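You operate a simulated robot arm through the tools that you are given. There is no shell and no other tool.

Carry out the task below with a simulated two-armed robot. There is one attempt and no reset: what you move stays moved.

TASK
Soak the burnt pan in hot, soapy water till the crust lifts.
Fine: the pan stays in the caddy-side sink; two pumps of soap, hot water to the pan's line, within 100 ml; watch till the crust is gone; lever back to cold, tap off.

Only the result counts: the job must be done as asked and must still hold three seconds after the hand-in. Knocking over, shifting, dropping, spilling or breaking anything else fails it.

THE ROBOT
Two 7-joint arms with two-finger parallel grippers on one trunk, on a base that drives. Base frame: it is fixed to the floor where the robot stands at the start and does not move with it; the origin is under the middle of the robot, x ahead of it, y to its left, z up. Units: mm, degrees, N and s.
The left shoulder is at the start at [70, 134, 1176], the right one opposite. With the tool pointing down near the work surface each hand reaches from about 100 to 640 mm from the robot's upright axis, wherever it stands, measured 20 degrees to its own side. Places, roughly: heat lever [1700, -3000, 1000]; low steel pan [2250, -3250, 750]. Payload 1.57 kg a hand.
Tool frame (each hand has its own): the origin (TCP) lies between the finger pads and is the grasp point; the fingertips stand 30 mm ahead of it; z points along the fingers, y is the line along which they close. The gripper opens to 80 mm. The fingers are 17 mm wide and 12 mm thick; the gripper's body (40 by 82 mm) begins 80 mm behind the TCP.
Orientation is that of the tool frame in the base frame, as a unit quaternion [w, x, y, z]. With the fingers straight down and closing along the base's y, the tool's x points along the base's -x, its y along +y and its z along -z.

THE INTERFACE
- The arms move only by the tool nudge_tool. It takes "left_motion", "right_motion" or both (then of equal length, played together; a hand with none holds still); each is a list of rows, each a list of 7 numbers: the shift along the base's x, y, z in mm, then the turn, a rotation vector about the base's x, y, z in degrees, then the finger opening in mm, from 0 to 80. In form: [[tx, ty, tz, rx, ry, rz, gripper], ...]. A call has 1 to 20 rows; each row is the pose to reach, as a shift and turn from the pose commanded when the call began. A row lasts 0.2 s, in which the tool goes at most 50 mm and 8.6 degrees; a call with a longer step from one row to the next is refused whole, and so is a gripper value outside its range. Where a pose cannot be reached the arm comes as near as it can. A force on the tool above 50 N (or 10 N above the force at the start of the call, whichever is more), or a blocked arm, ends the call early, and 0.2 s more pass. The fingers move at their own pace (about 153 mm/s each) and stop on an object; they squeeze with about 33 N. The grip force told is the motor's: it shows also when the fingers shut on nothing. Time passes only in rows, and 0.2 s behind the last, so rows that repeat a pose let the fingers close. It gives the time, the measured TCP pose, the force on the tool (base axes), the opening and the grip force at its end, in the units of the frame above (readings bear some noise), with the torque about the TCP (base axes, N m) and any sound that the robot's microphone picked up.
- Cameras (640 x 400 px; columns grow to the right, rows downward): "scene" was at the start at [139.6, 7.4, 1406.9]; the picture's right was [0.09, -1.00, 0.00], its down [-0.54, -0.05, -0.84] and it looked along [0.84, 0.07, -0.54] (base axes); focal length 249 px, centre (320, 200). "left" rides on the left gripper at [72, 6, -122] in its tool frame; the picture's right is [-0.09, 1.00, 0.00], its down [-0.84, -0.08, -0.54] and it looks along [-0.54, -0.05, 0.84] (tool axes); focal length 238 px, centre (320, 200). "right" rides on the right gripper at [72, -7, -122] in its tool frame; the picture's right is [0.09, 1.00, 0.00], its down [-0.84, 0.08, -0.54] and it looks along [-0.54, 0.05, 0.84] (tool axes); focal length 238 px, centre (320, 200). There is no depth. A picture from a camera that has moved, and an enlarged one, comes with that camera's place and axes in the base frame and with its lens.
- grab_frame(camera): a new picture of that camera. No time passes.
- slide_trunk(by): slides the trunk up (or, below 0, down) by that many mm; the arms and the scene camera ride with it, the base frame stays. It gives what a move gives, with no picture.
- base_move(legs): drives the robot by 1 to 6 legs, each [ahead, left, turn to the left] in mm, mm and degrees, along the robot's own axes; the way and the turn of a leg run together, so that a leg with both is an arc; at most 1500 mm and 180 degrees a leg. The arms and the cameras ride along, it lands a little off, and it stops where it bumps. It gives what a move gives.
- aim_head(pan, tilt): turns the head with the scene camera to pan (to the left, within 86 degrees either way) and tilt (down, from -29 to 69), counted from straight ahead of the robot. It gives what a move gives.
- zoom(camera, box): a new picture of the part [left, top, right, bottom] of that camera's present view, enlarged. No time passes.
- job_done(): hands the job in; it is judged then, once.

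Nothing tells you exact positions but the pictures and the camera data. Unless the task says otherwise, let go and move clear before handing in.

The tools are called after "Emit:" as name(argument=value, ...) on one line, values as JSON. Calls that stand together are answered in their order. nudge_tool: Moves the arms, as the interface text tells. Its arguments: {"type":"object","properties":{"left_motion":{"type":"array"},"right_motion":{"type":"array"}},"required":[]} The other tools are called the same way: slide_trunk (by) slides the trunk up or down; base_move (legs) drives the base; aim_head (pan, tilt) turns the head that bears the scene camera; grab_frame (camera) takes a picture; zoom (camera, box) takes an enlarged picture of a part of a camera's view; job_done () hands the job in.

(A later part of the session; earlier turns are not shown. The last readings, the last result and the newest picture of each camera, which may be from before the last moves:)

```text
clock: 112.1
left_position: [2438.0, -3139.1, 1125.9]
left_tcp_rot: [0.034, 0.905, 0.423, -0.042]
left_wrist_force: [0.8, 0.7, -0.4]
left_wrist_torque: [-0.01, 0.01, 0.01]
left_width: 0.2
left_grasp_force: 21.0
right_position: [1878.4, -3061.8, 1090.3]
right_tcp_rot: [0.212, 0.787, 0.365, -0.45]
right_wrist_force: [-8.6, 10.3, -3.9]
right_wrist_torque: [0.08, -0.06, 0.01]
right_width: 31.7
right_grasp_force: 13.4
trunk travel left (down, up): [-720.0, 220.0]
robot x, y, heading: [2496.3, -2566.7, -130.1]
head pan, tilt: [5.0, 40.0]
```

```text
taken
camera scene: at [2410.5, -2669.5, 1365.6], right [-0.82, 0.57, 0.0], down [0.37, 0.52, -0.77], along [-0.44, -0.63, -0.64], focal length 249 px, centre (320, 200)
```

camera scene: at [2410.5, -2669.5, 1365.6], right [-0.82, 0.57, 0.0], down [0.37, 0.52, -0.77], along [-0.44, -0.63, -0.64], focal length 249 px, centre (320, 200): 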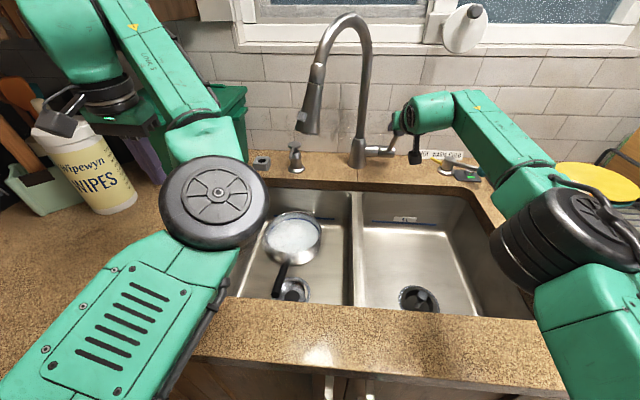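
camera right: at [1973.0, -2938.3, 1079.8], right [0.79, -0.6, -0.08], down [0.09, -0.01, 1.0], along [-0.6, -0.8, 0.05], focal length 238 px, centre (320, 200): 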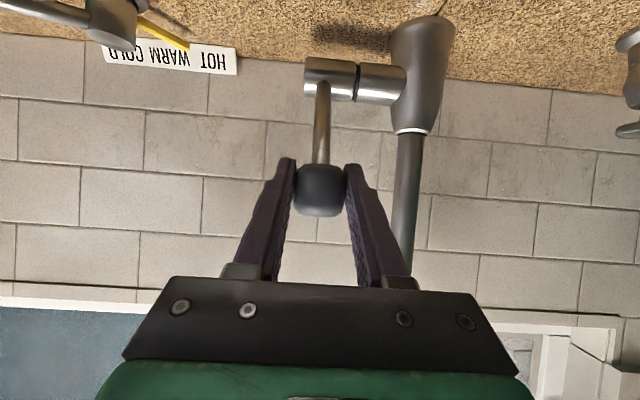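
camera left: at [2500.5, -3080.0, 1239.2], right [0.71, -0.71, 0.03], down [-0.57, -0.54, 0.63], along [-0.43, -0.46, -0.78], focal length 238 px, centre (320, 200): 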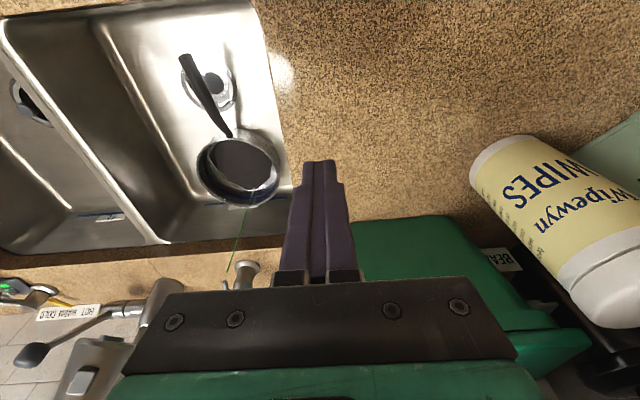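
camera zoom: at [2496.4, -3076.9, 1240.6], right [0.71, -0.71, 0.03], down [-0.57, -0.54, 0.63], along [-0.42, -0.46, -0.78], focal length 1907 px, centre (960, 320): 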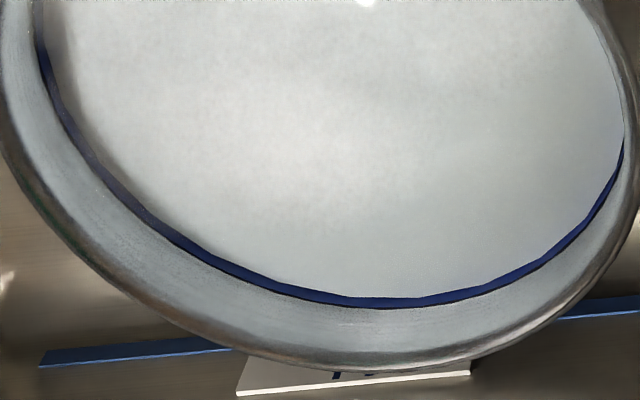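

The tap is shut with the level in the middle of the blue band. I release the flow knob, back off, and check nothing is running.

Emit:
nudge_tool(right_motion=[[0, 0, 0, 0, 0, 0, 40], [0, 0, 0, 0, 0, 0, 70], [15, 18, 15, 0, 0, 0, 70], [30, 36, 30, 0, 0, 0, 70], [46, 55, 44, 0, 0, 0, 70], [72, 86, 44, 0, 0, 0, 70], [98, 117, 40, 0, 0, 0, 70]])

Emit:
grab_frame(camera="scene")

Emit:
grab_frame(camera="right")

Emit:
zoom(camera="scene", box=[255, 200, 335, 265])

```text
clock: 113.7
left_position: [2441.0, -3140.1, 1126.9]
left_tcp_rot: [0.031, 0.905, 0.423, -0.043]
left_wrist_force: [0.2, 0.3, 0.5]
left_wrist_torque: [-0.03, 0.01, 0.03]
left_width: 0.1
left_grasp_force: 20.9
right_position: [1981.2, -2947.7, 1131.6]
right_tcp_rot: [0.211, 0.786, 0.366, -0.451]
right_wrist_force: [-0.5, 0.1, -0.6]
right_wrist_torque: [0.02, 0.01, 0.01]
right_width: 70.0
right_grasp_force: 0.2
trunk travel left (down, up): [-720.0, 220.0]
robot x, y, heading: [2497.8, -2562.5, -130.1]
head pan, tilt: [5.0, 40.0]
```

```text
taken
camera scene: at [2415.4, -2671.1, 1365.9], right [-0.82, 0.57, 0.0], down [0.37, 0.53, -0.77], along [-0.44, -0.63, -0.64], focal length 249 px, centre (320, 200)
```

scene: 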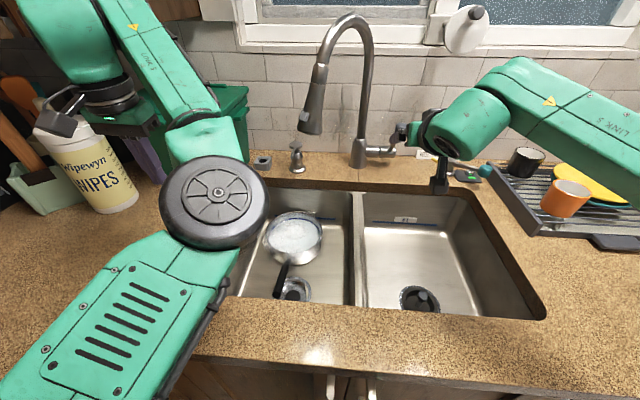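

```text
taken
camera right: at [2067.0, -2835.5, 1131.9], right [0.79, -0.61, -0.08], down [0.09, -0.01, 1.0], along [-0.6, -0.8, 0.04], focal length 238 px, centre (320, 200)
```

right: 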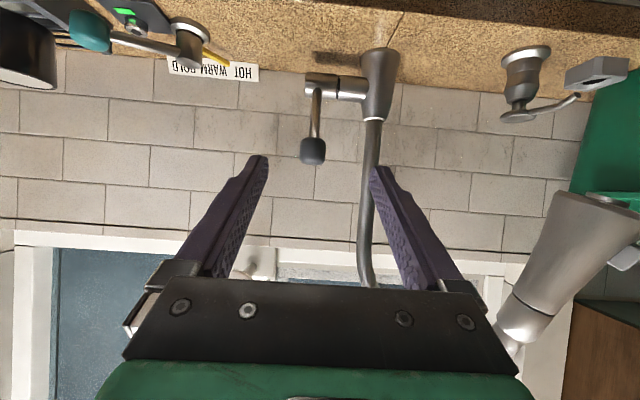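

```text
6.15 times, centred on (295, 232) of scene
camera zoom: at [2415.4, -2671.1, 1365.9], right [-0.82, 0.57, 0.0], down [0.37, 0.53, -0.77], along [-0.44, -0.63, -0.64], focal length 1533 px, centre (474, 0)
```

zoom: 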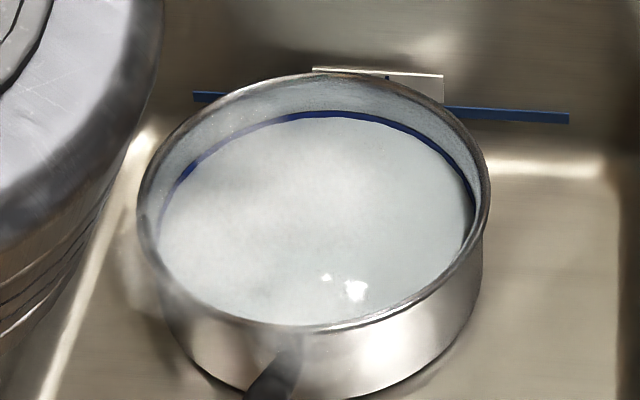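

Emit:
base_move(legs=[[0, -145, 0]])

Emit:
aim_head(pan=0, tilt=38)

Emit:
grab_frame(camera="scene")

Emit:
grab_frame(camera="right")

Emit:
grab_frame(camera="left")

```text
clock: 115.1
left_position: [2329.3, -3048.5, 1124.9]
left_tcp_rot: [0.03, 0.905, 0.421, -0.045]
left_wrist_force: [0.7, -0.6, 0.2]
left_wrist_torque: [0.01, 0.01, 0.01]
left_width: 0.0
left_grasp_force: 21.0
right_position: [1870.2, -2855.8, 1131.8]
right_tcp_rot: [0.21, 0.786, 0.366, -0.452]
right_wrist_force: [-0.2, -0.7, 0.7]
right_wrist_torque: [0.03, -0.03, 0.03]
right_width: 69.9
right_grasp_force: 0.0
trunk travel left (down, up): [-720.0, 220.0]
robot x, y, heading: [2382.2, -2469.5, -130.1]
head pan, tilt: [5.0, 40.0]
```

```text
clock: 115.7
left_position: [2328.3, -3047.6, 1124.9]
left_tcp_rot: [0.031, 0.905, 0.421, -0.045]
left_wrist_force: [-0.1, -0.3, 0.2]
left_wrist_torque: [0.03, 0.0, 0.01]
left_width: 0.0
left_grasp_force: 21.1
right_position: [1867.8, -2854.1, 1130.9]
right_tcp_rot: [0.21, 0.786, 0.365, -0.453]
right_wrist_force: [0.3, -0.4, 0.1]
right_wrist_torque: [0.01, -0.02, 0.01]
right_width: 70.2
right_grasp_force: 0.0
trunk travel left (down, up): [-720.0, 220.0]
robot x, y, heading: [2383.7, -2470.8, -130.2]
head pan, tilt: [0.0, 38.0]
```

```text
taken
camera scene: at [2295.6, -2574.8, 1368.7], right [-0.77, 0.64, 0.0], down [0.4, 0.47, -0.79], along [-0.51, -0.6, -0.62], focal length 249 px, centre (320, 200)
```

scene: 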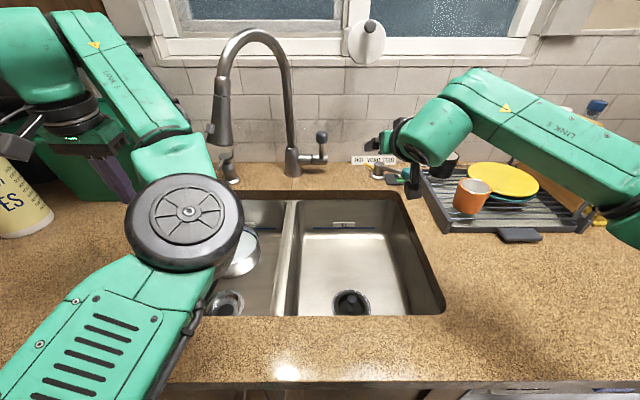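

```text
taken
camera right: at [1953.9, -2742.2, 1131.3], right [0.79, -0.61, -0.08], down [0.09, -0.01, 1.0], along [-0.6, -0.8, 0.04], focal length 238 px, centre (320, 200)
```

right: 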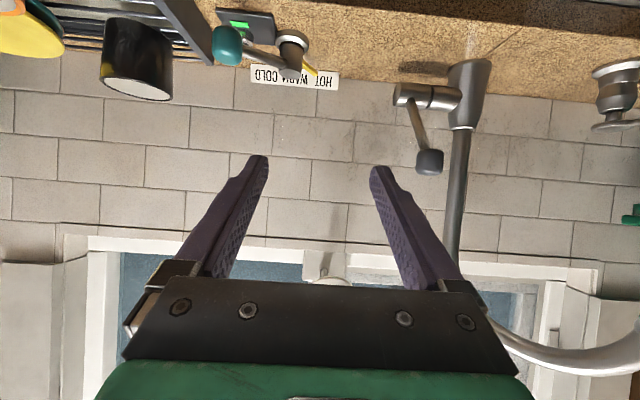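

```text
taken
camera left: at [2387.1, -2985.7, 1239.4], right [0.7, -0.71, 0.03], down [-0.57, -0.54, 0.63], along [-0.43, -0.46, -0.78], focal length 238 px, centre (320, 200)
```

left: 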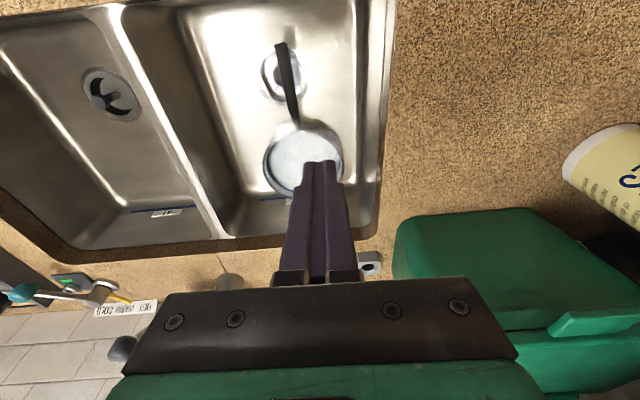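

Emit:
nudge_tool(right_motion=[[-32.4, 6, -10, 0, 0, 0, 60], [-64.8, 12, -25, 0, 0, 0, 60], [-97, 18, -45, 0, 0, 0, 60], [-129.5, 23.8, -65, 0, 0, 0, 60]])

Emit:
grab_frame(camera="right")

Emit:
zoom(camera="left", box=[240, 110, 370, 210])

```text
clock: 116.7
left_position: [2326.8, -3047.5, 1125.2]
left_tcp_rot: [0.031, 0.905, 0.422, -0.043]
left_wrist_force: [0.4, 0.2, 0.0]
left_wrist_torque: [-0.02, -0.01, 0.02]
left_width: 0.3
left_grasp_force: 20.9
right_position: [1736.1, -2828.9, 1064.0]
right_tcp_rot: [0.211, 0.786, 0.366, -0.451]
right_wrist_force: [-0.4, 0.8, 0.6]
right_wrist_torque: [-0.03, 0.0, -0.03]
right_width: 60.1
right_grasp_force: 0.1
trunk travel left (down, up): [-720.0, 220.0]
robot x, y, heading: [2384.3, -2465.5, -130.3]
head pan, tilt: [0.0, 38.0]
```

```text
taken
camera right: at [1821.8, -2715.9, 1065.2], right [0.79, -0.61, -0.08], down [0.09, -0.01, 1.0], along [-0.6, -0.8, 0.04], focal length 238 px, centre (320, 200)
```

right: 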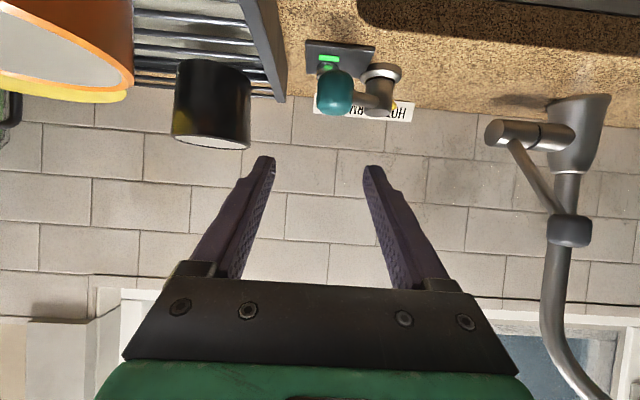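

```text
4.00 times, centred on (305, 160) of left
camera zoom: at [2385.7, -2985.8, 1239.4], right [0.7, -0.71, 0.03], down [-0.57, -0.54, 0.62], along [-0.43, -0.46, -0.78], focal length 953 px, centre (380, 360)
```

zoom: 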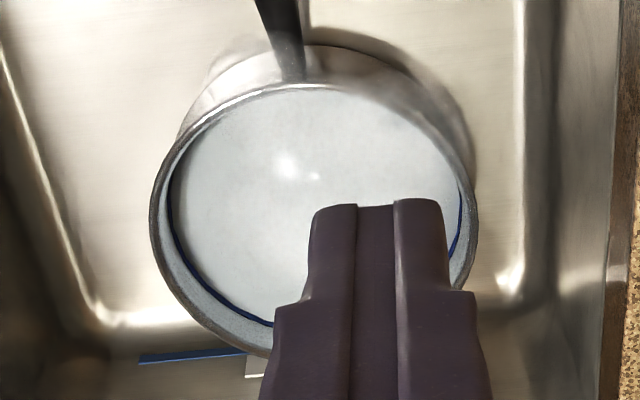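

Emit:
nudge_tool(right_motion=[[-11, -16, -27, 0, 0, 0, 60], [-22, -32, -54, 0, 0, 0, 60], [-32, -47.5, -79, 0, 0, 0, 60], [-32, -47.5, -79, 0, 0, 0, 46], [-32, -47.5, -79, 0, 0, 0, 46]])

Emit:
grab_frame(camera="right")

```text
clock: 117.9
left_position: [2327.3, -3048.8, 1124.4]
left_tcp_rot: [0.032, 0.905, 0.422, -0.044]
left_wrist_force: [0.1, -0.2, 0.6]
left_wrist_torque: [0.01, 0.0, 0.0]
left_width: 0.0
left_grasp_force: 20.7
right_position: [1707.7, -2877.4, 989.0]
right_tcp_rot: [0.209, 0.787, 0.365, -0.451]
right_wrist_force: [0.0, 0.1, -0.6]
right_wrist_torque: [0.0, -0.02, 0.01]
right_width: 45.9
right_grasp_force: 0.1
trunk travel left (down, up): [-720.0, 220.0]
robot x, y, heading: [2382.0, -2469.6, -130.3]
head pan, tilt: [0.0, 38.0]
```

```text
taken
camera right: at [1793.6, -2764.0, 989.9], right [0.79, -0.61, -0.08], down [0.09, -0.01, 1.0], along [-0.6, -0.8, 0.04], focal length 238 px, centre (320, 200)
```

right: 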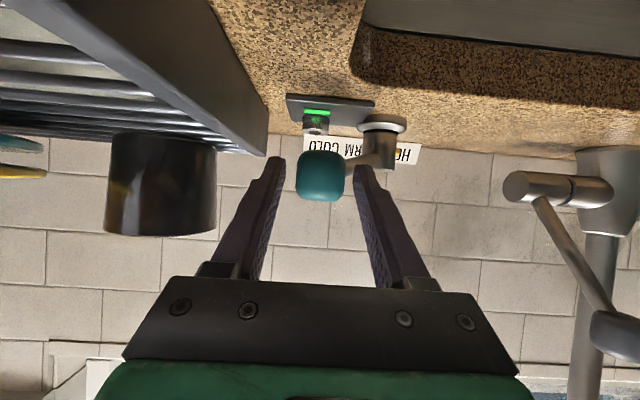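

Emit:
nudge_tool(right_motion=[[15.2, -3.6, -3, 0, 0, 0, 46], [31.2, -7.9, -3, 0, 0, 0, 46], [46, -15.1, -3, 0, 0, 0, 46], [60.4, -24.5, -3, 0, 0, 0, 46], [72, -35.6, -3, 0, 0, 0, 46], [81.6, -48.9, -3, 0, 0, 0, 46], [90, -63.8, -3, 0, 0, 0, 46], [96.3, -78.2, -3, 0, 0, 0, 46]])

Emit:
grab_frame(camera="right")

Emit:
zoom(camera="scene", box=[300, 110, 460, 210])

```text
clock: 119.7
left_position: [2328.3, -3047.6, 1124.5]
left_tcp_rot: [0.031, 0.905, 0.422, -0.043]
left_wrist_force: [-0.3, 0.1, -0.2]
left_wrist_torque: [0.01, 0.01, 0.01]
left_width: 0.0
left_grasp_force: 21.3
right_position: [1802.8, -2957.4, 982.5]
right_tcp_rot: [0.211, 0.786, 0.368, -0.451]
right_wrist_force: [-0.6, -0.4, -0.2]
right_wrist_torque: [0.0, 0.0, 0.02]
right_width: 46.2
right_grasp_force: 0.1
trunk travel left (down, up): [-720.0, 220.0]
robot x, y, heading: [2382.9, -2470.0, -130.3]
head pan, tilt: [0.0, 38.0]
```

```text
taken
camera right: at [1889.1, -2843.9, 983.0], right [0.79, -0.61, -0.08], down [0.09, -0.01, 1.0], along [-0.6, -0.8, 0.04], focal length 238 px, centre (320, 200)
```

right: 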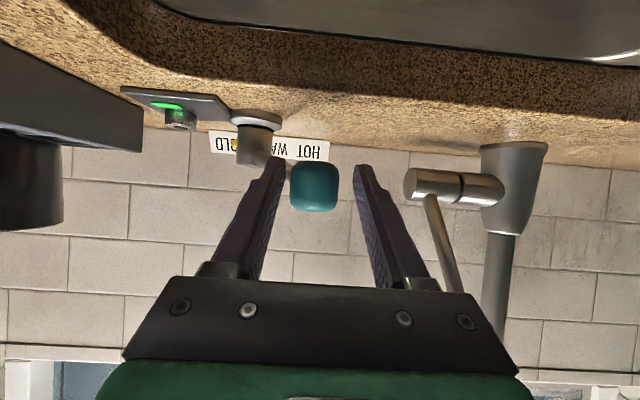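

```text
4.00 times, centred on (380, 160) of scene
camera zoom: at [2296.4, -2576.0, 1368.7], right [-0.76, 0.64, 0.0], down [0.4, 0.47, -0.79], along [-0.51, -0.6, -0.62], focal length 997 px, centre (80, 360)
```

zoom: 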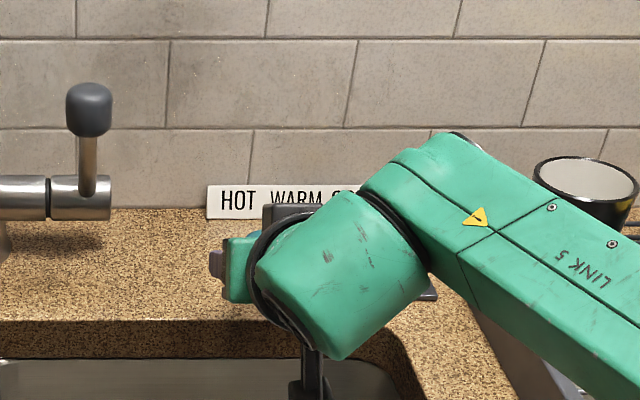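

Emit:
nudge_tool(right_motion=[[3, -2.6, 0, 0, 0, 0, 46], [6, -5.2, 0, 0, 0, 0, 46], [8, -7, 0, 0, 0, 0, 46]])

Emit:
zoom(camera="right", box=[160, 60, 400, 220])

```text
clock: 120.5
left_position: [2327.5, -3046.3, 1125.9]
left_tcp_rot: [0.032, 0.905, 0.422, -0.043]
left_wrist_force: [0.2, 0.3, 0.4]
left_wrist_torque: [-0.03, 0.02, 0.0]
left_width: 0.0
left_grasp_force: 21.2
right_position: [1810.9, -2962.4, 982.9]
right_tcp_rot: [0.211, 0.786, 0.366, -0.452]
right_wrist_force: [-1.2, 4.7, 1.1]
right_wrist_torque: [0.04, -0.05, -0.19]
right_width: 49.2
right_grasp_force: 1.6
trunk travel left (down, up): [-720.0, 220.0]
robot x, y, heading: [2379.3, -2469.7, -130.5]
head pan, tilt: [0.0, 38.0]
```

```text
2.50 times, centred on (280, 140) of right
camera zoom: at [1895.5, -2849.3, 984.1], right [0.79, -0.61, -0.08], down [0.09, -0.01, 1.0], along [-0.61, -0.79, 0.04], focal length 596 px, centre (420, 350)
```

zoom: 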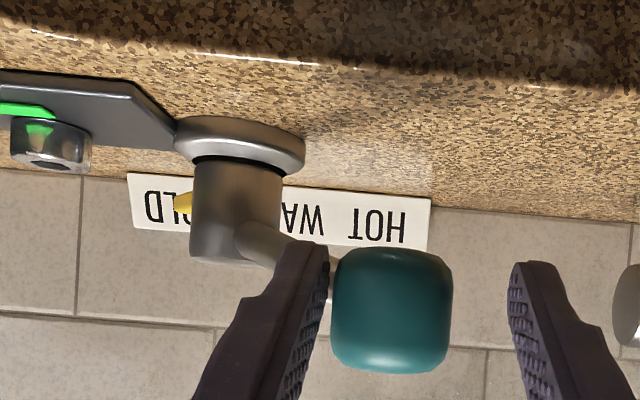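

Emit:
nudge_tool(right_motion=[[-5, 4, 0, 0, 0, 0, 56], [-5, 4, 20, 0, 0, 0, 56], [-5, 4, 55, 0, 0, 0, 56], [-5, 4, 90, 0, 0, 0, 56], [20, 35, 110, 0, 0, 0, 40], [45, 65, 120, 0, 0, 0, 20], [70, 95, 130, 0, 0, 0, 0]])

Emit:
zoom(camera="scene", box=[280, 100, 440, 200])

Emit:
grab_frame(camera="right")

Emit:
zoom(camera="left", box=[240, 110, 370, 210])

```text
clock: 122.1
left_position: [2329.2, -3047.6, 1125.9]
left_tcp_rot: [0.031, 0.905, 0.422, -0.045]
left_wrist_force: [0.2, 0.1, 0.4]
left_wrist_torque: [0.0, 0.0, 0.0]
left_width: 0.0
left_grasp_force: 21.4
right_position: [1884.7, -2866.0, 1113.1]
right_tcp_rot: [0.212, 0.785, 0.367, -0.451]
right_wrist_force: [0.1, 0.2, 0.0]
right_wrist_torque: [-0.01, -0.01, 0.0]
right_width: 0.1
right_grasp_force: 20.9
trunk travel left (down, up): [-720.0, 220.0]
robot x, y, heading: [2387.4, -2469.0, -130.3]
head pan, tilt: [0.0, 38.0]
```

```text
4.00 times, centred on (360, 150) of scene
camera zoom: at [2296.6, -2573.9, 1368.8], right [-0.76, 0.64, 0.0], down [0.4, 0.47, -0.79], along [-0.51, -0.6, -0.61], focal length 997 px, centre (160, 400)
```

zoom: 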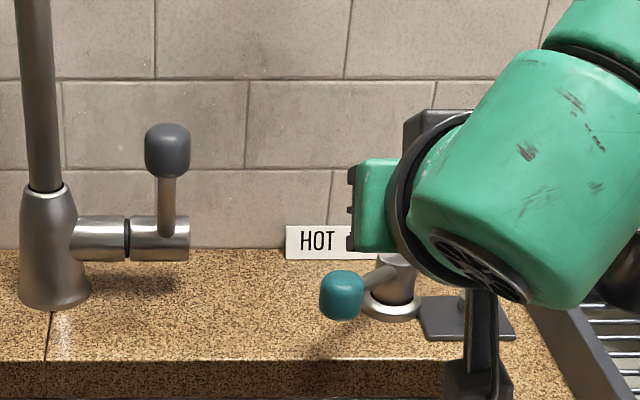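

```text
taken
camera right: at [1969.8, -2753.5, 1114.7], right [0.79, -0.61, -0.08], down [0.09, -0.01, 1.0], along [-0.6, -0.8, 0.04], focal length 238 px, centre (320, 200)
```

right: 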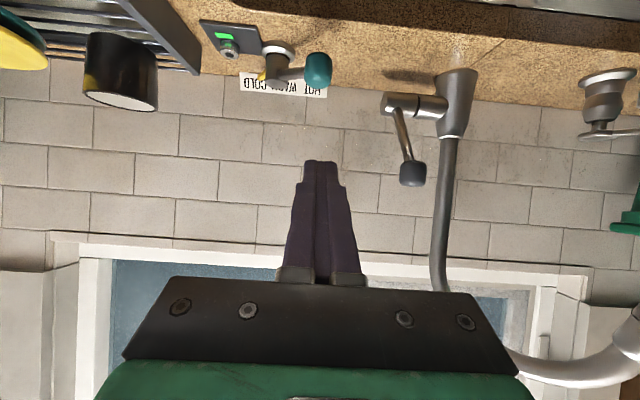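

```text
4.00 times, centred on (305, 160) of left
camera zoom: at [2388.0, -2984.8, 1239.8], right [0.7, -0.71, 0.03], down [-0.57, -0.54, 0.63], along [-0.43, -0.46, -0.78], focal length 953 px, centre (380, 360)
```

zoom: 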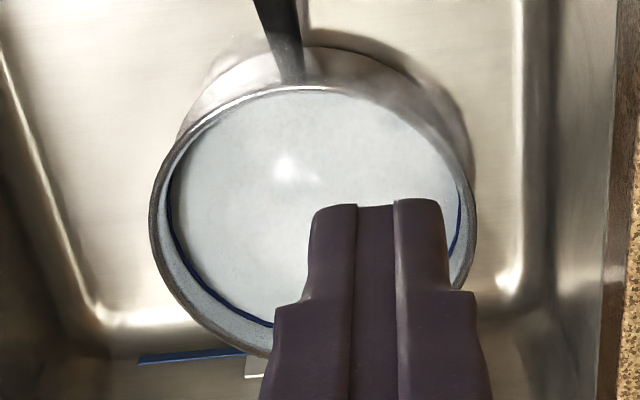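

Lever is back at COLD, tap off, level steady. Now I shift back for a good view of the pan and wait for the crust to lift.

Emit:
nudge_tool(right_motion=[[25, 30, 10, 0, 0, 0, 0], [50, 60, 20, 0, 0, 0, 0], [75, 90, 30, 0, 0, 0, 0]])

Emit:
base_move(legs=[[0, 140, 0]])

Emit:
aim_head(pan=5, tilt=42)

Emit:
grab_frame(camera="scene")

Emit:
zoom(camera="scene", box=[255, 190, 335, 255])

Emit:
zoom(camera="left", box=[170, 110, 310, 220])

```text
clock: 122.9
left_position: [2329.2, -3046.9, 1126.2]
left_tcp_rot: [0.031, 0.905, 0.421, -0.044]
left_wrist_force: [0.0, -0.1, 0.7]
left_wrist_torque: [-0.04, -0.01, -0.03]
left_width: 0.0
left_grasp_force: 20.6
right_position: [1956.8, -2777.3, 1144.6]
right_tcp_rot: [0.21, 0.786, 0.366, -0.452]
right_wrist_force: [0.5, -0.1, 0.1]
right_wrist_torque: [0.0, 0.02, -0.01]
right_width: 0.0
right_grasp_force: 21.3
trunk travel left (down, up): [-720.0, 220.0]
robot x, y, heading: [2383.2, -2467.1, -130.1]
head pan, tilt: [0.0, 38.0]
```

```text
clock: 124.3
left_position: [2436.9, -3138.5, 1125.5]
left_tcp_rot: [0.032, 0.905, 0.423, -0.044]
left_wrist_force: [-0.2, 0.2, 0.3]
left_wrist_torque: [-0.02, 0.0, 0.01]
left_width: 0.2
left_grasp_force: 21.7
right_position: [2064.4, -2870.5, 1143.4]
right_tcp_rot: [0.212, 0.786, 0.367, -0.451]
right_wrist_force: [0.0, 0.3, -0.5]
right_wrist_torque: [-0.02, 0.01, -0.02]
right_width: 0.0
right_grasp_force: 21.9
trunk travel left (down, up): [-720.0, 220.0]
robot x, y, heading: [2488.8, -2561.3, -130.0]
head pan, tilt: [0.0, 38.0]
```

```text
clock: 124.9
left_position: [2439.5, -3140.4, 1124.9]
left_tcp_rot: [0.031, 0.905, 0.422, -0.044]
left_wrist_force: [0.2, 0.6, 0.0]
left_wrist_torque: [-0.02, 0.01, -0.05]
left_width: 0.1
left_grasp_force: 21.5
right_position: [2065.1, -2872.0, 1144.9]
right_tcp_rot: [0.211, 0.786, 0.367, -0.451]
right_wrist_force: [-0.8, 0.6, -1.0]
right_wrist_torque: [-0.03, 0.01, 0.01]
right_width: 0.2
right_grasp_force: 20.8
trunk travel left (down, up): [-720.0, 220.0]
robot x, y, heading: [2494.2, -2558.5, -130.1]
head pan, tilt: [5.0, 42.0]
```

```text
taken
camera scene: at [2413.7, -2670.0, 1362.8], right [-0.82, 0.57, 0.0], down [0.38, 0.55, -0.74], along [-0.43, -0.61, -0.67], focal length 249 px, centre (320, 200)
```

scene: 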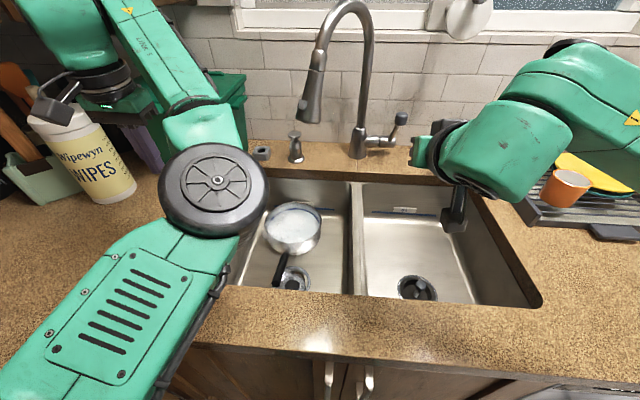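

```text
6.15 times, centred on (295, 222) of scene
camera zoom: at [2413.7, -2670.0, 1362.8], right [-0.82, 0.57, 0.0], down [0.38, 0.55, -0.74], along [-0.43, -0.61, -0.67], focal length 1533 px, centre (474, 62)
```

zoom: 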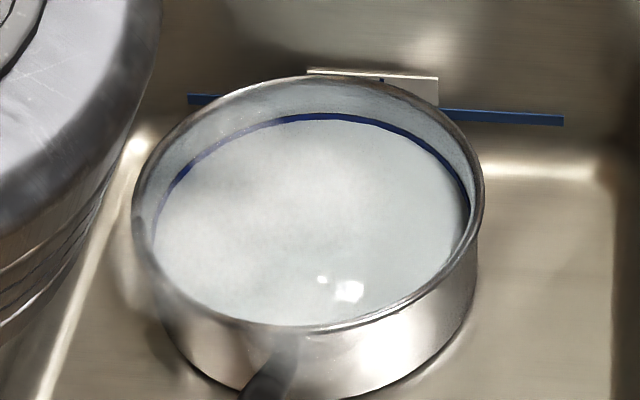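

```text
3.64 times, centred on (240, 165) of left
camera zoom: at [2498.2, -3078.3, 1239.2], right [0.71, -0.71, 0.03], down [-0.57, -0.54, 0.63], along [-0.43, -0.46, -0.78], focal length 867 px, centre (611, 327)
```

zoom: 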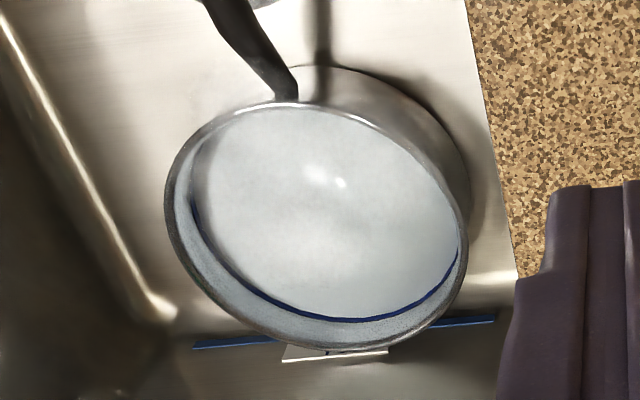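

Emit:
nudge_tool(right_motion=[[0, 0, 0, 0, 0, 0, 0], [0, 0, 0, 0, 0, 0, 0], [0, 0, 0, 0, 0, 0, 0], [0, 0, 0, 0, 0, 0, 0], [0, 0, 0, 0, 0, 0, 0], [0, 0, 0, 0, 0, 0, 0], [0, 0, 0, 0, 0, 0, 0], [0, 0, 0, 0, 0, 0, 0], [0, 0, 0, 0, 0, 0, 0], [0, 0, 0, 0, 0, 0, 0], [0, 0, 0, 0, 0, 0, 0], [0, 0, 0, 0, 0, 0, 0], [0, 0, 0, 0, 0, 0, 0], [0, 0, 0, 0, 0, 0, 0], [0, 0, 0, 0, 0, 0, 0], [0, 0, 0, 0, 0, 0, 0], [0, 0, 0, 0, 0, 0, 0], [0, 0, 0, 0, 0, 0, 0], [0, 0, 0, 0, 0, 0, 0], [0, 0, 0, 0, 0, 0, 0]])

Emit:
nudge_tool(right_motion=[[0, 0, 0, 0, 0, 0, 0], [0, 0, 0, 0, 0, 0, 0], [0, 0, 0, 0, 0, 0, 0], [0, 0, 0, 0, 0, 0, 0], [0, 0, 0, 0, 0, 0, 0], [0, 0, 0, 0, 0, 0, 0], [0, 0, 0, 0, 0, 0, 0], [0, 0, 0, 0, 0, 0, 0], [0, 0, 0, 0, 0, 0, 0], [0, 0, 0, 0, 0, 0, 0], [0, 0, 0, 0, 0, 0, 0], [0, 0, 0, 0, 0, 0, 0], [0, 0, 0, 0, 0, 0, 0], [0, 0, 0, 0, 0, 0, 0], [0, 0, 0, 0, 0, 0, 0], [0, 0, 0, 0, 0, 0, 0], [0, 0, 0, 0, 0, 0, 0], [0, 0, 0, 0, 0, 0, 0], [0, 0, 0, 0, 0, 0, 0], [0, 0, 0, 0, 0, 0, 0]])

Emit:
zoom(camera="scene", box=[255, 190, 335, 255])

Emit:
zoom(camera="left", box=[170, 110, 310, 220])

```text
clock: 129.1
left_position: [2438.2, -3140.4, 1125.5]
left_tcp_rot: [0.031, 0.905, 0.422, -0.044]
left_wrist_force: [-0.3, 0.3, 0.0]
left_wrist_torque: [0.02, 0.0, 0.01]
left_width: 0.0
left_grasp_force: 21.1
right_position: [2066.1, -2870.9, 1144.9]
right_tcp_rot: [0.211, 0.785, 0.366, -0.452]
right_wrist_force: [0.2, 0.6, 0.6]
right_wrist_torque: [0.02, 0.03, -0.01]
right_width: 0.0
right_grasp_force: 20.6
trunk travel left (down, up): [-720.0, 220.0]
robot x, y, heading: [2493.8, -2563.7, -130.1]
head pan, tilt: [5.0, 42.0]
```

```text
clock: 133.3
left_position: [2439.3, -3140.7, 1124.9]
left_tcp_rot: [0.031, 0.905, 0.422, -0.044]
left_wrist_force: [0.8, -1.2, 0.2]
left_wrist_torque: [0.02, -0.01, -0.03]
left_width: 0.0
left_grasp_force: 21.4
right_position: [2066.9, -2871.6, 1144.1]
right_tcp_rot: [0.211, 0.786, 0.367, -0.451]
right_wrist_force: [0.2, 1.3, -1.5]
right_wrist_torque: [0.02, -0.05, 0.01]
right_width: 0.1
right_grasp_force: 21.1
trunk travel left (down, up): [-720.0, 220.0]
robot x, y, heading: [2493.5, -2560.4, -130.3]
head pan, tilt: [5.0, 42.0]
```

```text
6.15 times, centred on (295, 222) of scene
camera zoom: at [2413.4, -2669.8, 1362.8], right [-0.82, 0.57, 0.0], down [0.38, 0.55, -0.74], along [-0.43, -0.61, -0.67], focal length 1533 px, centre (474, 62)
```

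zoom: 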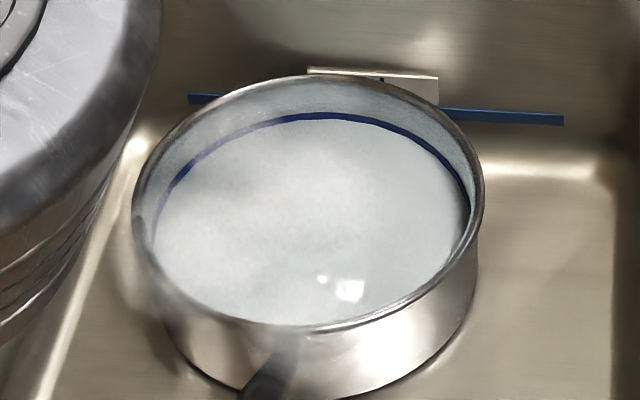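

```text
3.64 times, centred on (240, 165) of left
camera zoom: at [2497.9, -3078.0, 1239.4], right [0.71, -0.71, 0.03], down [-0.57, -0.54, 0.63], along [-0.43, -0.46, -0.78], focal length 867 px, centre (611, 327)
```

zoom: 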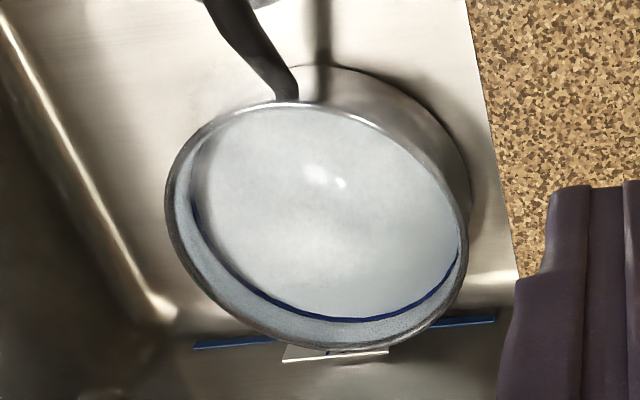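

Emit:
nudge_tool(right_motion=[[0, 0, 0, 0, 0, 0, 0], [0, 0, 0, 0, 0, 0, 0], [0, 0, 0, 0, 0, 0, 0], [0, 0, 0, 0, 0, 0, 0], [0, 0, 0, 0, 0, 0, 0], [0, 0, 0, 0, 0, 0, 0], [0, 0, 0, 0, 0, 0, 0], [0, 0, 0, 0, 0, 0, 0], [0, 0, 0, 0, 0, 0, 0], [0, 0, 0, 0, 0, 0, 0], [0, 0, 0, 0, 0, 0, 0], [0, 0, 0, 0, 0, 0, 0], [0, 0, 0, 0, 0, 0, 0], [0, 0, 0, 0, 0, 0, 0], [0, 0, 0, 0, 0, 0, 0], [0, 0, 0, 0, 0, 0, 0], [0, 0, 0, 0, 0, 0, 0], [0, 0, 0, 0, 0, 0, 0], [0, 0, 0, 0, 0, 0, 0], [0, 0, 0, 0, 0, 0, 0]])

Emit:
nudge_tool(right_motion=[[0, 0, 0, 0, 0, 0, 0], [0, 0, 0, 0, 0, 0, 0], [0, 0, 0, 0, 0, 0, 0], [0, 0, 0, 0, 0, 0, 0], [0, 0, 0, 0, 0, 0, 0], [0, 0, 0, 0, 0, 0, 0], [0, 0, 0, 0, 0, 0, 0], [0, 0, 0, 0, 0, 0, 0], [0, 0, 0, 0, 0, 0, 0], [0, 0, 0, 0, 0, 0, 0], [0, 0, 0, 0, 0, 0, 0], [0, 0, 0, 0, 0, 0, 0], [0, 0, 0, 0, 0, 0, 0], [0, 0, 0, 0, 0, 0, 0], [0, 0, 0, 0, 0, 0, 0], [0, 0, 0, 0, 0, 0, 0], [0, 0, 0, 0, 0, 0, 0], [0, 0, 0, 0, 0, 0, 0], [0, 0, 0, 0, 0, 0, 0], [0, 0, 0, 0, 0, 0, 0]])

Emit:
nudge_tool(right_motion=[[0, 0, 0, 0, 0, 0, 0], [0, 0, 0, 0, 0, 0, 0], [0, 0, 0, 0, 0, 0, 0], [0, 0, 0, 0, 0, 0, 0], [0, 0, 0, 0, 0, 0, 0], [0, 0, 0, 0, 0, 0, 0], [0, 0, 0, 0, 0, 0, 0], [0, 0, 0, 0, 0, 0, 0], [0, 0, 0, 0, 0, 0, 0], [0, 0, 0, 0, 0, 0, 0], [0, 0, 0, 0, 0, 0, 0], [0, 0, 0, 0, 0, 0, 0], [0, 0, 0, 0, 0, 0, 0], [0, 0, 0, 0, 0, 0, 0], [0, 0, 0, 0, 0, 0, 0], [0, 0, 0, 0, 0, 0, 0], [0, 0, 0, 0, 0, 0, 0], [0, 0, 0, 0, 0, 0, 0], [0, 0, 0, 0, 0, 0, 0], [0, 0, 0, 0, 0, 0, 0]])

Emit:
nudge_tool(right_motion=[[0, 0, 0, 0, 0, 0, 0], [0, 0, 0, 0, 0, 0, 0], [0, 0, 0, 0, 0, 0, 0], [0, 0, 0, 0, 0, 0, 0], [0, 0, 0, 0, 0, 0, 0], [0, 0, 0, 0, 0, 0, 0], [0, 0, 0, 0, 0, 0, 0], [0, 0, 0, 0, 0, 0, 0], [0, 0, 0, 0, 0, 0, 0], [0, 0, 0, 0, 0, 0, 0], [0, 0, 0, 0, 0, 0, 0], [0, 0, 0, 0, 0, 0, 0], [0, 0, 0, 0, 0, 0, 0], [0, 0, 0, 0, 0, 0, 0], [0, 0, 0, 0, 0, 0, 0], [0, 0, 0, 0, 0, 0, 0], [0, 0, 0, 0, 0, 0, 0], [0, 0, 0, 0, 0, 0, 0], [0, 0, 0, 0, 0, 0, 0], [0, 0, 0, 0, 0, 0, 0]])

Emit:
zoom(camera="scene", box=[255, 190, 335, 255])

Emit:
zoom(camera="left", box=[170, 110, 310, 220])

```text
clock: 137.5
left_position: [2439.0, -3139.7, 1125.6]
left_tcp_rot: [0.031, 0.905, 0.422, -0.044]
left_wrist_force: [-0.3, 0.2, -0.2]
left_wrist_torque: [0.03, 0.0, 0.0]
left_width: 0.0
left_grasp_force: 21.5
right_position: [2065.0, -2871.2, 1143.1]
right_tcp_rot: [0.211, 0.786, 0.366, -0.452]
right_wrist_force: [-0.5, -0.1, -0.3]
right_wrist_torque: [-0.02, 0.03, -0.02]
right_width: 0.1
right_grasp_force: 20.9
trunk travel left (down, up): [-720.0, 220.0]
robot x, y, heading: [2491.9, -2562.8, -129.8]
head pan, tilt: [5.0, 42.0]
```

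```text
clock: 141.7
left_position: [2439.8, -3141.9, 1126.5]
left_tcp_rot: [0.031, 0.905, 0.422, -0.044]
left_wrist_force: [1.0, -0.5, 0.8]
left_wrist_torque: [-0.02, -0.04, 0.02]
left_width: 0.0
left_grasp_force: 22.1
right_position: [2064.5, -2871.1, 1143.4]
right_tcp_rot: [0.21, 0.786, 0.366, -0.451]
right_wrist_force: [-0.7, -1.2, -0.5]
right_wrist_torque: [0.01, -0.03, 0.03]
right_width: 0.1
right_grasp_force: 21.2
trunk travel left (down, up): [-720.0, 220.0]
robot x, y, heading: [2491.6, -2560.7, -130.0]
head pan, tilt: [5.0, 42.0]
```

```text
clock: 145.9
left_position: [2439.2, -3141.1, 1126.1]
left_tcp_rot: [0.031, 0.905, 0.422, -0.045]
left_wrist_force: [0.2, 0.0, 0.5]
left_wrist_torque: [0.02, 0.0, -0.01]
left_width: 0.1
left_grasp_force: 21.1
right_position: [2065.8, -2872.4, 1145.5]
right_tcp_rot: [0.211, 0.786, 0.367, -0.451]
right_wrist_force: [0.1, 0.2, -0.3]
right_wrist_torque: [0.01, -0.03, -0.01]
right_width: 0.1
right_grasp_force: 22.1
trunk travel left (down, up): [-720.0, 220.0]
robot x, y, heading: [2495.4, -2561.9, -129.9]
head pan, tilt: [5.0, 42.0]
```

```text
clock: 150.1
left_position: [2438.9, -3139.4, 1126.0]
left_tcp_rot: [0.031, 0.905, 0.422, -0.044]
left_wrist_force: [-0.2, 0.0, 0.9]
left_wrist_torque: [-0.05, -0.02, 0.0]
left_width: 0.1
left_grasp_force: 21.4
right_position: [2066.9, -2870.6, 1143.8]
right_tcp_rot: [0.211, 0.786, 0.366, -0.452]
right_wrist_force: [-0.5, 0.5, -0.1]
right_wrist_torque: [-0.01, 0.01, -0.01]
right_width: 0.1
right_grasp_force: 21.4
trunk travel left (down, up): [-720.0, 220.0]
robot x, y, heading: [2492.3, -2560.5, -130.2]
head pan, tilt: [5.0, 42.0]
```

```text
6.15 times, centred on (295, 222) of scene
camera zoom: at [2413.4, -2669.8, 1362.8], right [-0.82, 0.57, 0.0], down [0.38, 0.55, -0.74], along [-0.43, -0.61, -0.67], focal length 1533 px, centre (474, 62)
```

zoom: 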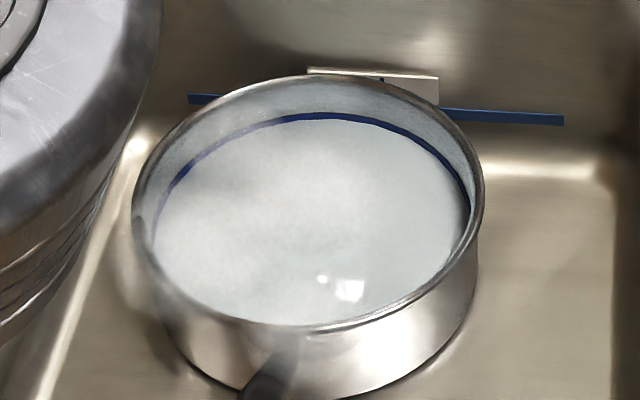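

```text
3.64 times, centred on (240, 165) of left
camera zoom: at [2497.9, -3078.0, 1239.4], right [0.71, -0.71, 0.03], down [-0.57, -0.54, 0.63], along [-0.43, -0.46, -0.78], focal length 867 px, centre (611, 327)
```

zoom: 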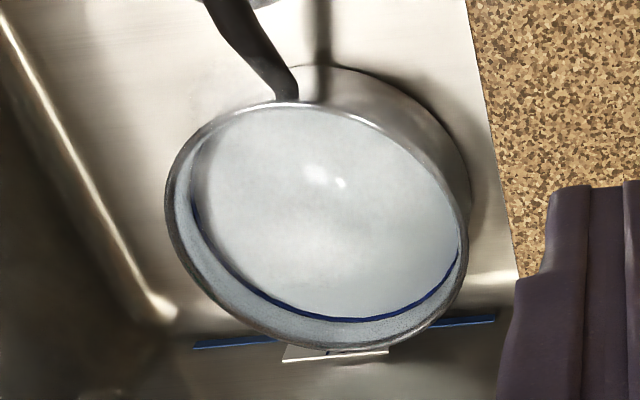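

Emit:
zoom(camera="left", box=[205, 130, 285, 205])

Emit:
zoom(camera="scene", box=[265, 195, 325, 240])

```text
5.33 times, centred on (245, 168) of left
camera zoom: at [2497.9, -3078.0, 1239.4], right [0.71, -0.71, 0.03], down [-0.57, -0.54, 0.63], along [-0.43, -0.46, -0.78], focal length 1271 px, centre (720, 373)
```

zoom: 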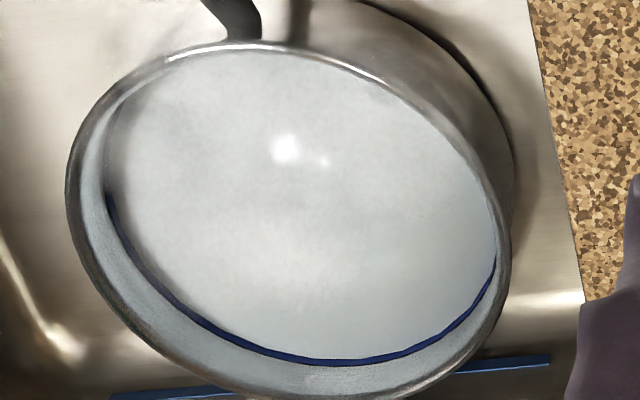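

```text
8.89 times, centred on (295, 218) of scene
camera zoom: at [2413.4, -2669.8, 1362.8], right [-0.82, 0.57, 0.0], down [0.38, 0.55, -0.74], along [-0.43, -0.61, -0.67], focal length 2215 px, centre (542, 44)
```

zoom: 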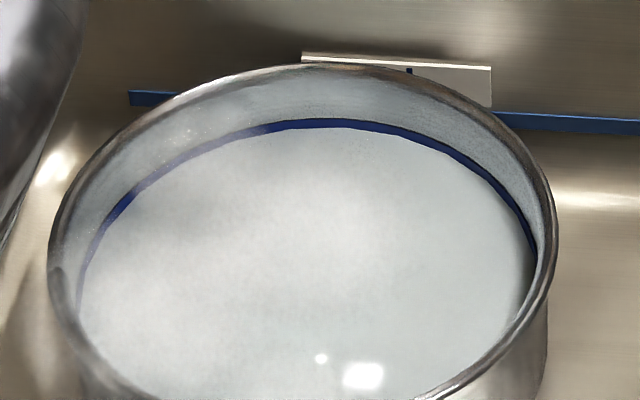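

Emit:
nudge_tool(right_motion=[[0, 0, 0, 0, 0, 0, 0], [0, 0, 0, 0, 0, 0, 0], [0, 0, 0, 0, 0, 0, 0], [0, 0, 0, 0, 0, 0, 0], [0, 0, 0, 0, 0, 0, 0], [0, 0, 0, 0, 0, 0, 0], [0, 0, 0, 0, 0, 0, 0], [0, 0, 0, 0, 0, 0, 0], [0, 0, 0, 0, 0, 0, 0], [0, 0, 0, 0, 0, 0, 0], [0, 0, 0, 0, 0, 0, 0], [0, 0, 0, 0, 0, 0, 0], [0, 0, 0, 0, 0, 0, 0], [0, 0, 0, 0, 0, 0, 0], [0, 0, 0, 0, 0, 0, 0], [0, 0, 0, 0, 0, 0, 0], [0, 0, 0, 0, 0, 0, 0], [0, 0, 0, 0, 0, 0, 0], [0, 0, 0, 0, 0, 0, 0], [0, 0, 0, 0, 0, 0, 0]])

Emit:
nudge_tool(right_motion=[[0, 0, 0, 0, 0, 0, 0], [0, 0, 0, 0, 0, 0, 0], [0, 0, 0, 0, 0, 0, 0], [0, 0, 0, 0, 0, 0, 0], [0, 0, 0, 0, 0, 0, 0], [0, 0, 0, 0, 0, 0, 0], [0, 0, 0, 0, 0, 0, 0], [0, 0, 0, 0, 0, 0, 0], [0, 0, 0, 0, 0, 0, 0], [0, 0, 0, 0, 0, 0, 0], [0, 0, 0, 0, 0, 0, 0], [0, 0, 0, 0, 0, 0, 0], [0, 0, 0, 0, 0, 0, 0], [0, 0, 0, 0, 0, 0, 0], [0, 0, 0, 0, 0, 0, 0], [0, 0, 0, 0, 0, 0, 0], [0, 0, 0, 0, 0, 0, 0], [0, 0, 0, 0, 0, 0, 0], [0, 0, 0, 0, 0, 0, 0], [0, 0, 0, 0, 0, 0, 0]])

Emit:
nudge_tool(right_motion=[[0, 0, 0, 0, 0, 0, 0], [0, 0, 0, 0, 0, 0, 0], [0, 0, 0, 0, 0, 0, 0], [0, 0, 0, 0, 0, 0, 0], [0, 0, 0, 0, 0, 0, 0], [0, 0, 0, 0, 0, 0, 0], [0, 0, 0, 0, 0, 0, 0], [0, 0, 0, 0, 0, 0, 0], [0, 0, 0, 0, 0, 0, 0], [0, 0, 0, 0, 0, 0, 0], [0, 0, 0, 0, 0, 0, 0], [0, 0, 0, 0, 0, 0, 0], [0, 0, 0, 0, 0, 0, 0], [0, 0, 0, 0, 0, 0, 0], [0, 0, 0, 0, 0, 0, 0], [0, 0, 0, 0, 0, 0, 0], [0, 0, 0, 0, 0, 0, 0], [0, 0, 0, 0, 0, 0, 0], [0, 0, 0, 0, 0, 0, 0], [0, 0, 0, 0, 0, 0, 0]])

Emit:
nudge_tool(right_motion=[[0, 0, 0, 0, 0, 0, 0], [0, 0, 0, 0, 0, 0, 0], [0, 0, 0, 0, 0, 0, 0], [0, 0, 0, 0, 0, 0, 0], [0, 0, 0, 0, 0, 0, 0], [0, 0, 0, 0, 0, 0, 0], [0, 0, 0, 0, 0, 0, 0], [0, 0, 0, 0, 0, 0, 0], [0, 0, 0, 0, 0, 0, 0], [0, 0, 0, 0, 0, 0, 0], [0, 0, 0, 0, 0, 0, 0], [0, 0, 0, 0, 0, 0, 0], [0, 0, 0, 0, 0, 0, 0], [0, 0, 0, 0, 0, 0, 0], [0, 0, 0, 0, 0, 0, 0], [0, 0, 0, 0, 0, 0, 0], [0, 0, 0, 0, 0, 0, 0], [0, 0, 0, 0, 0, 0, 0], [0, 0, 0, 0, 0, 0, 0], [0, 0, 0, 0, 0, 0, 0]])

Emit:
nudge_tool(right_motion=[[0, 0, 0, 0, 0, 0, 0], [0, 0, 0, 0, 0, 0, 0], [0, 0, 0, 0, 0, 0, 0], [0, 0, 0, 0, 0, 0, 0], [0, 0, 0, 0, 0, 0, 0], [0, 0, 0, 0, 0, 0, 0], [0, 0, 0, 0, 0, 0, 0], [0, 0, 0, 0, 0, 0, 0], [0, 0, 0, 0, 0, 0, 0], [0, 0, 0, 0, 0, 0, 0], [0, 0, 0, 0, 0, 0, 0], [0, 0, 0, 0, 0, 0, 0], [0, 0, 0, 0, 0, 0, 0], [0, 0, 0, 0, 0, 0, 0], [0, 0, 0, 0, 0, 0, 0], [0, 0, 0, 0, 0, 0, 0], [0, 0, 0, 0, 0, 0, 0], [0, 0, 0, 0, 0, 0, 0], [0, 0, 0, 0, 0, 0, 0], [0, 0, 0, 0, 0, 0, 0]])

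Emit:
zoom(camera="scene", box=[255, 190, 335, 255])

Emit:
zoom(camera="left", box=[205, 130, 285, 205])

```text
clock: 154.3
left_position: [2438.8, -3139.9, 1124.9]
left_tcp_rot: [0.032, 0.905, 0.422, -0.044]
left_wrist_force: [0.2, 0.5, 0.3]
left_wrist_torque: [-0.02, 0.03, -0.02]
left_width: 0.0
left_grasp_force: 21.3
right_position: [2066.3, -2872.2, 1143.2]
right_tcp_rot: [0.211, 0.785, 0.366, -0.452]
right_wrist_force: [0.2, -0.3, 0.1]
right_wrist_torque: [-0.02, 0.02, -0.01]
right_width: 0.0
right_grasp_force: 21.0
trunk travel left (down, up): [-720.0, 220.0]
robot x, y, heading: [2490.1, -2563.8, -129.9]
head pan, tilt: [5.0, 42.0]
```

```text
clock: 158.5
left_position: [2439.3, -3139.3, 1126.1]
left_tcp_rot: [0.031, 0.905, 0.422, -0.044]
left_wrist_force: [0.4, -0.6, -0.2]
left_wrist_torque: [-0.01, -0.03, 0.0]
left_width: 0.0
left_grasp_force: 21.3
right_position: [2065.6, -2871.1, 1145.1]
right_tcp_rot: [0.21, 0.786, 0.366, -0.452]
right_wrist_force: [0.3, -0.1, -0.7]
right_wrist_torque: [0.03, 0.02, -0.01]
right_width: 0.1
right_grasp_force: 21.3
trunk travel left (down, up): [-720.0, 220.0]
robot x, y, heading: [2495.9, -2565.7, -130.1]
head pan, tilt: [5.0, 42.0]
```

```text
clock: 162.7
left_position: [2439.5, -3139.3, 1124.7]
left_tcp_rot: [0.032, 0.905, 0.422, -0.044]
left_wrist_force: [0.2, 0.7, -0.1]
left_wrist_torque: [-0.01, -0.01, 0.01]
left_width: 0.0
left_grasp_force: 21.7
right_position: [2065.9, -2870.0, 1143.5]
right_tcp_rot: [0.21, 0.786, 0.366, -0.452]
right_wrist_force: [0.6, 0.6, -0.3]
right_wrist_torque: [0.01, 0.0, 0.04]
right_width: 0.0
right_grasp_force: 21.1
trunk travel left (down, up): [-720.0, 220.0]
robot x, y, heading: [2496.0, -2561.4, -130.2]
head pan, tilt: [5.0, 42.0]
```

```text
clock: 166.9
left_position: [2439.9, -3140.1, 1125.6]
left_tcp_rot: [0.03, 0.905, 0.423, -0.044]
left_wrist_force: [0.2, 0.3, 0.5]
left_wrist_torque: [0.01, 0.03, 0.0]
left_width: 0.1
left_grasp_force: 21.9
right_position: [2065.1, -2871.5, 1144.6]
right_tcp_rot: [0.211, 0.785, 0.367, -0.452]
right_wrist_force: [-0.8, -0.1, 0.9]
right_wrist_torque: [-0.02, -0.02, -0.02]
right_width: 0.1
right_grasp_force: 21.7
trunk travel left (down, up): [-720.0, 220.0]
robot x, y, heading: [2490.7, -2562.3, -129.9]
head pan, tilt: [5.0, 42.0]
```

```text
clock: 171.1
left_position: [2439.7, -3140.4, 1125.0]
left_tcp_rot: [0.03, 0.905, 0.423, -0.044]
left_wrist_force: [-0.8, -0.1, -0.1]
left_wrist_torque: [-0.01, 0.0, -0.03]
left_width: 0.1
left_grasp_force: 21.5
right_position: [2064.8, -2872.4, 1145.9]
right_tcp_rot: [0.21, 0.786, 0.366, -0.452]
right_wrist_force: [-0.2, -0.3, 0.4]
right_wrist_torque: [0.01, 0.03, -0.02]
right_width: 0.0
right_grasp_force: 21.3
trunk travel left (down, up): [-720.0, 220.0]
robot x, y, heading: [2494.4, -2565.7, -129.9]
head pan, tilt: [5.0, 42.0]
```

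```text
6.15 times, centred on (295, 222) of scene
camera zoom: at [2413.4, -2669.8, 1362.8], right [-0.82, 0.57, 0.0], down [0.38, 0.55, -0.74], along [-0.43, -0.61, -0.67], focal length 1533 px, centre (474, 62)
```

zoom: 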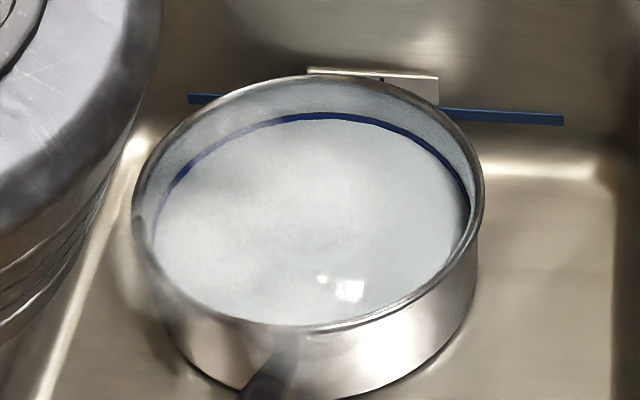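

```text
5.33 times, centred on (245, 168) of left
camera zoom: at [2497.9, -3078.0, 1239.4], right [0.71, -0.71, 0.03], down [-0.57, -0.54, 0.63], along [-0.43, -0.46, -0.78], focal length 1271 px, centre (720, 373)
```

zoom: 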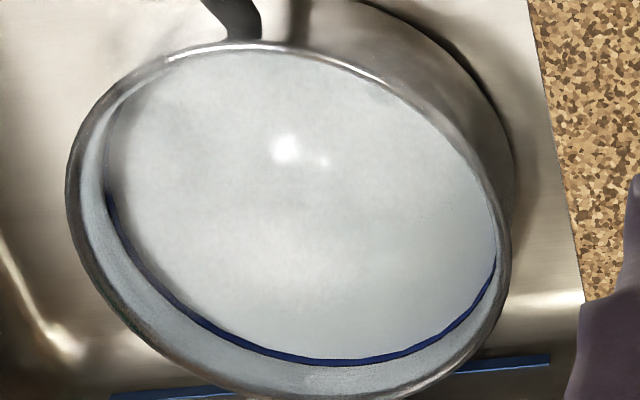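

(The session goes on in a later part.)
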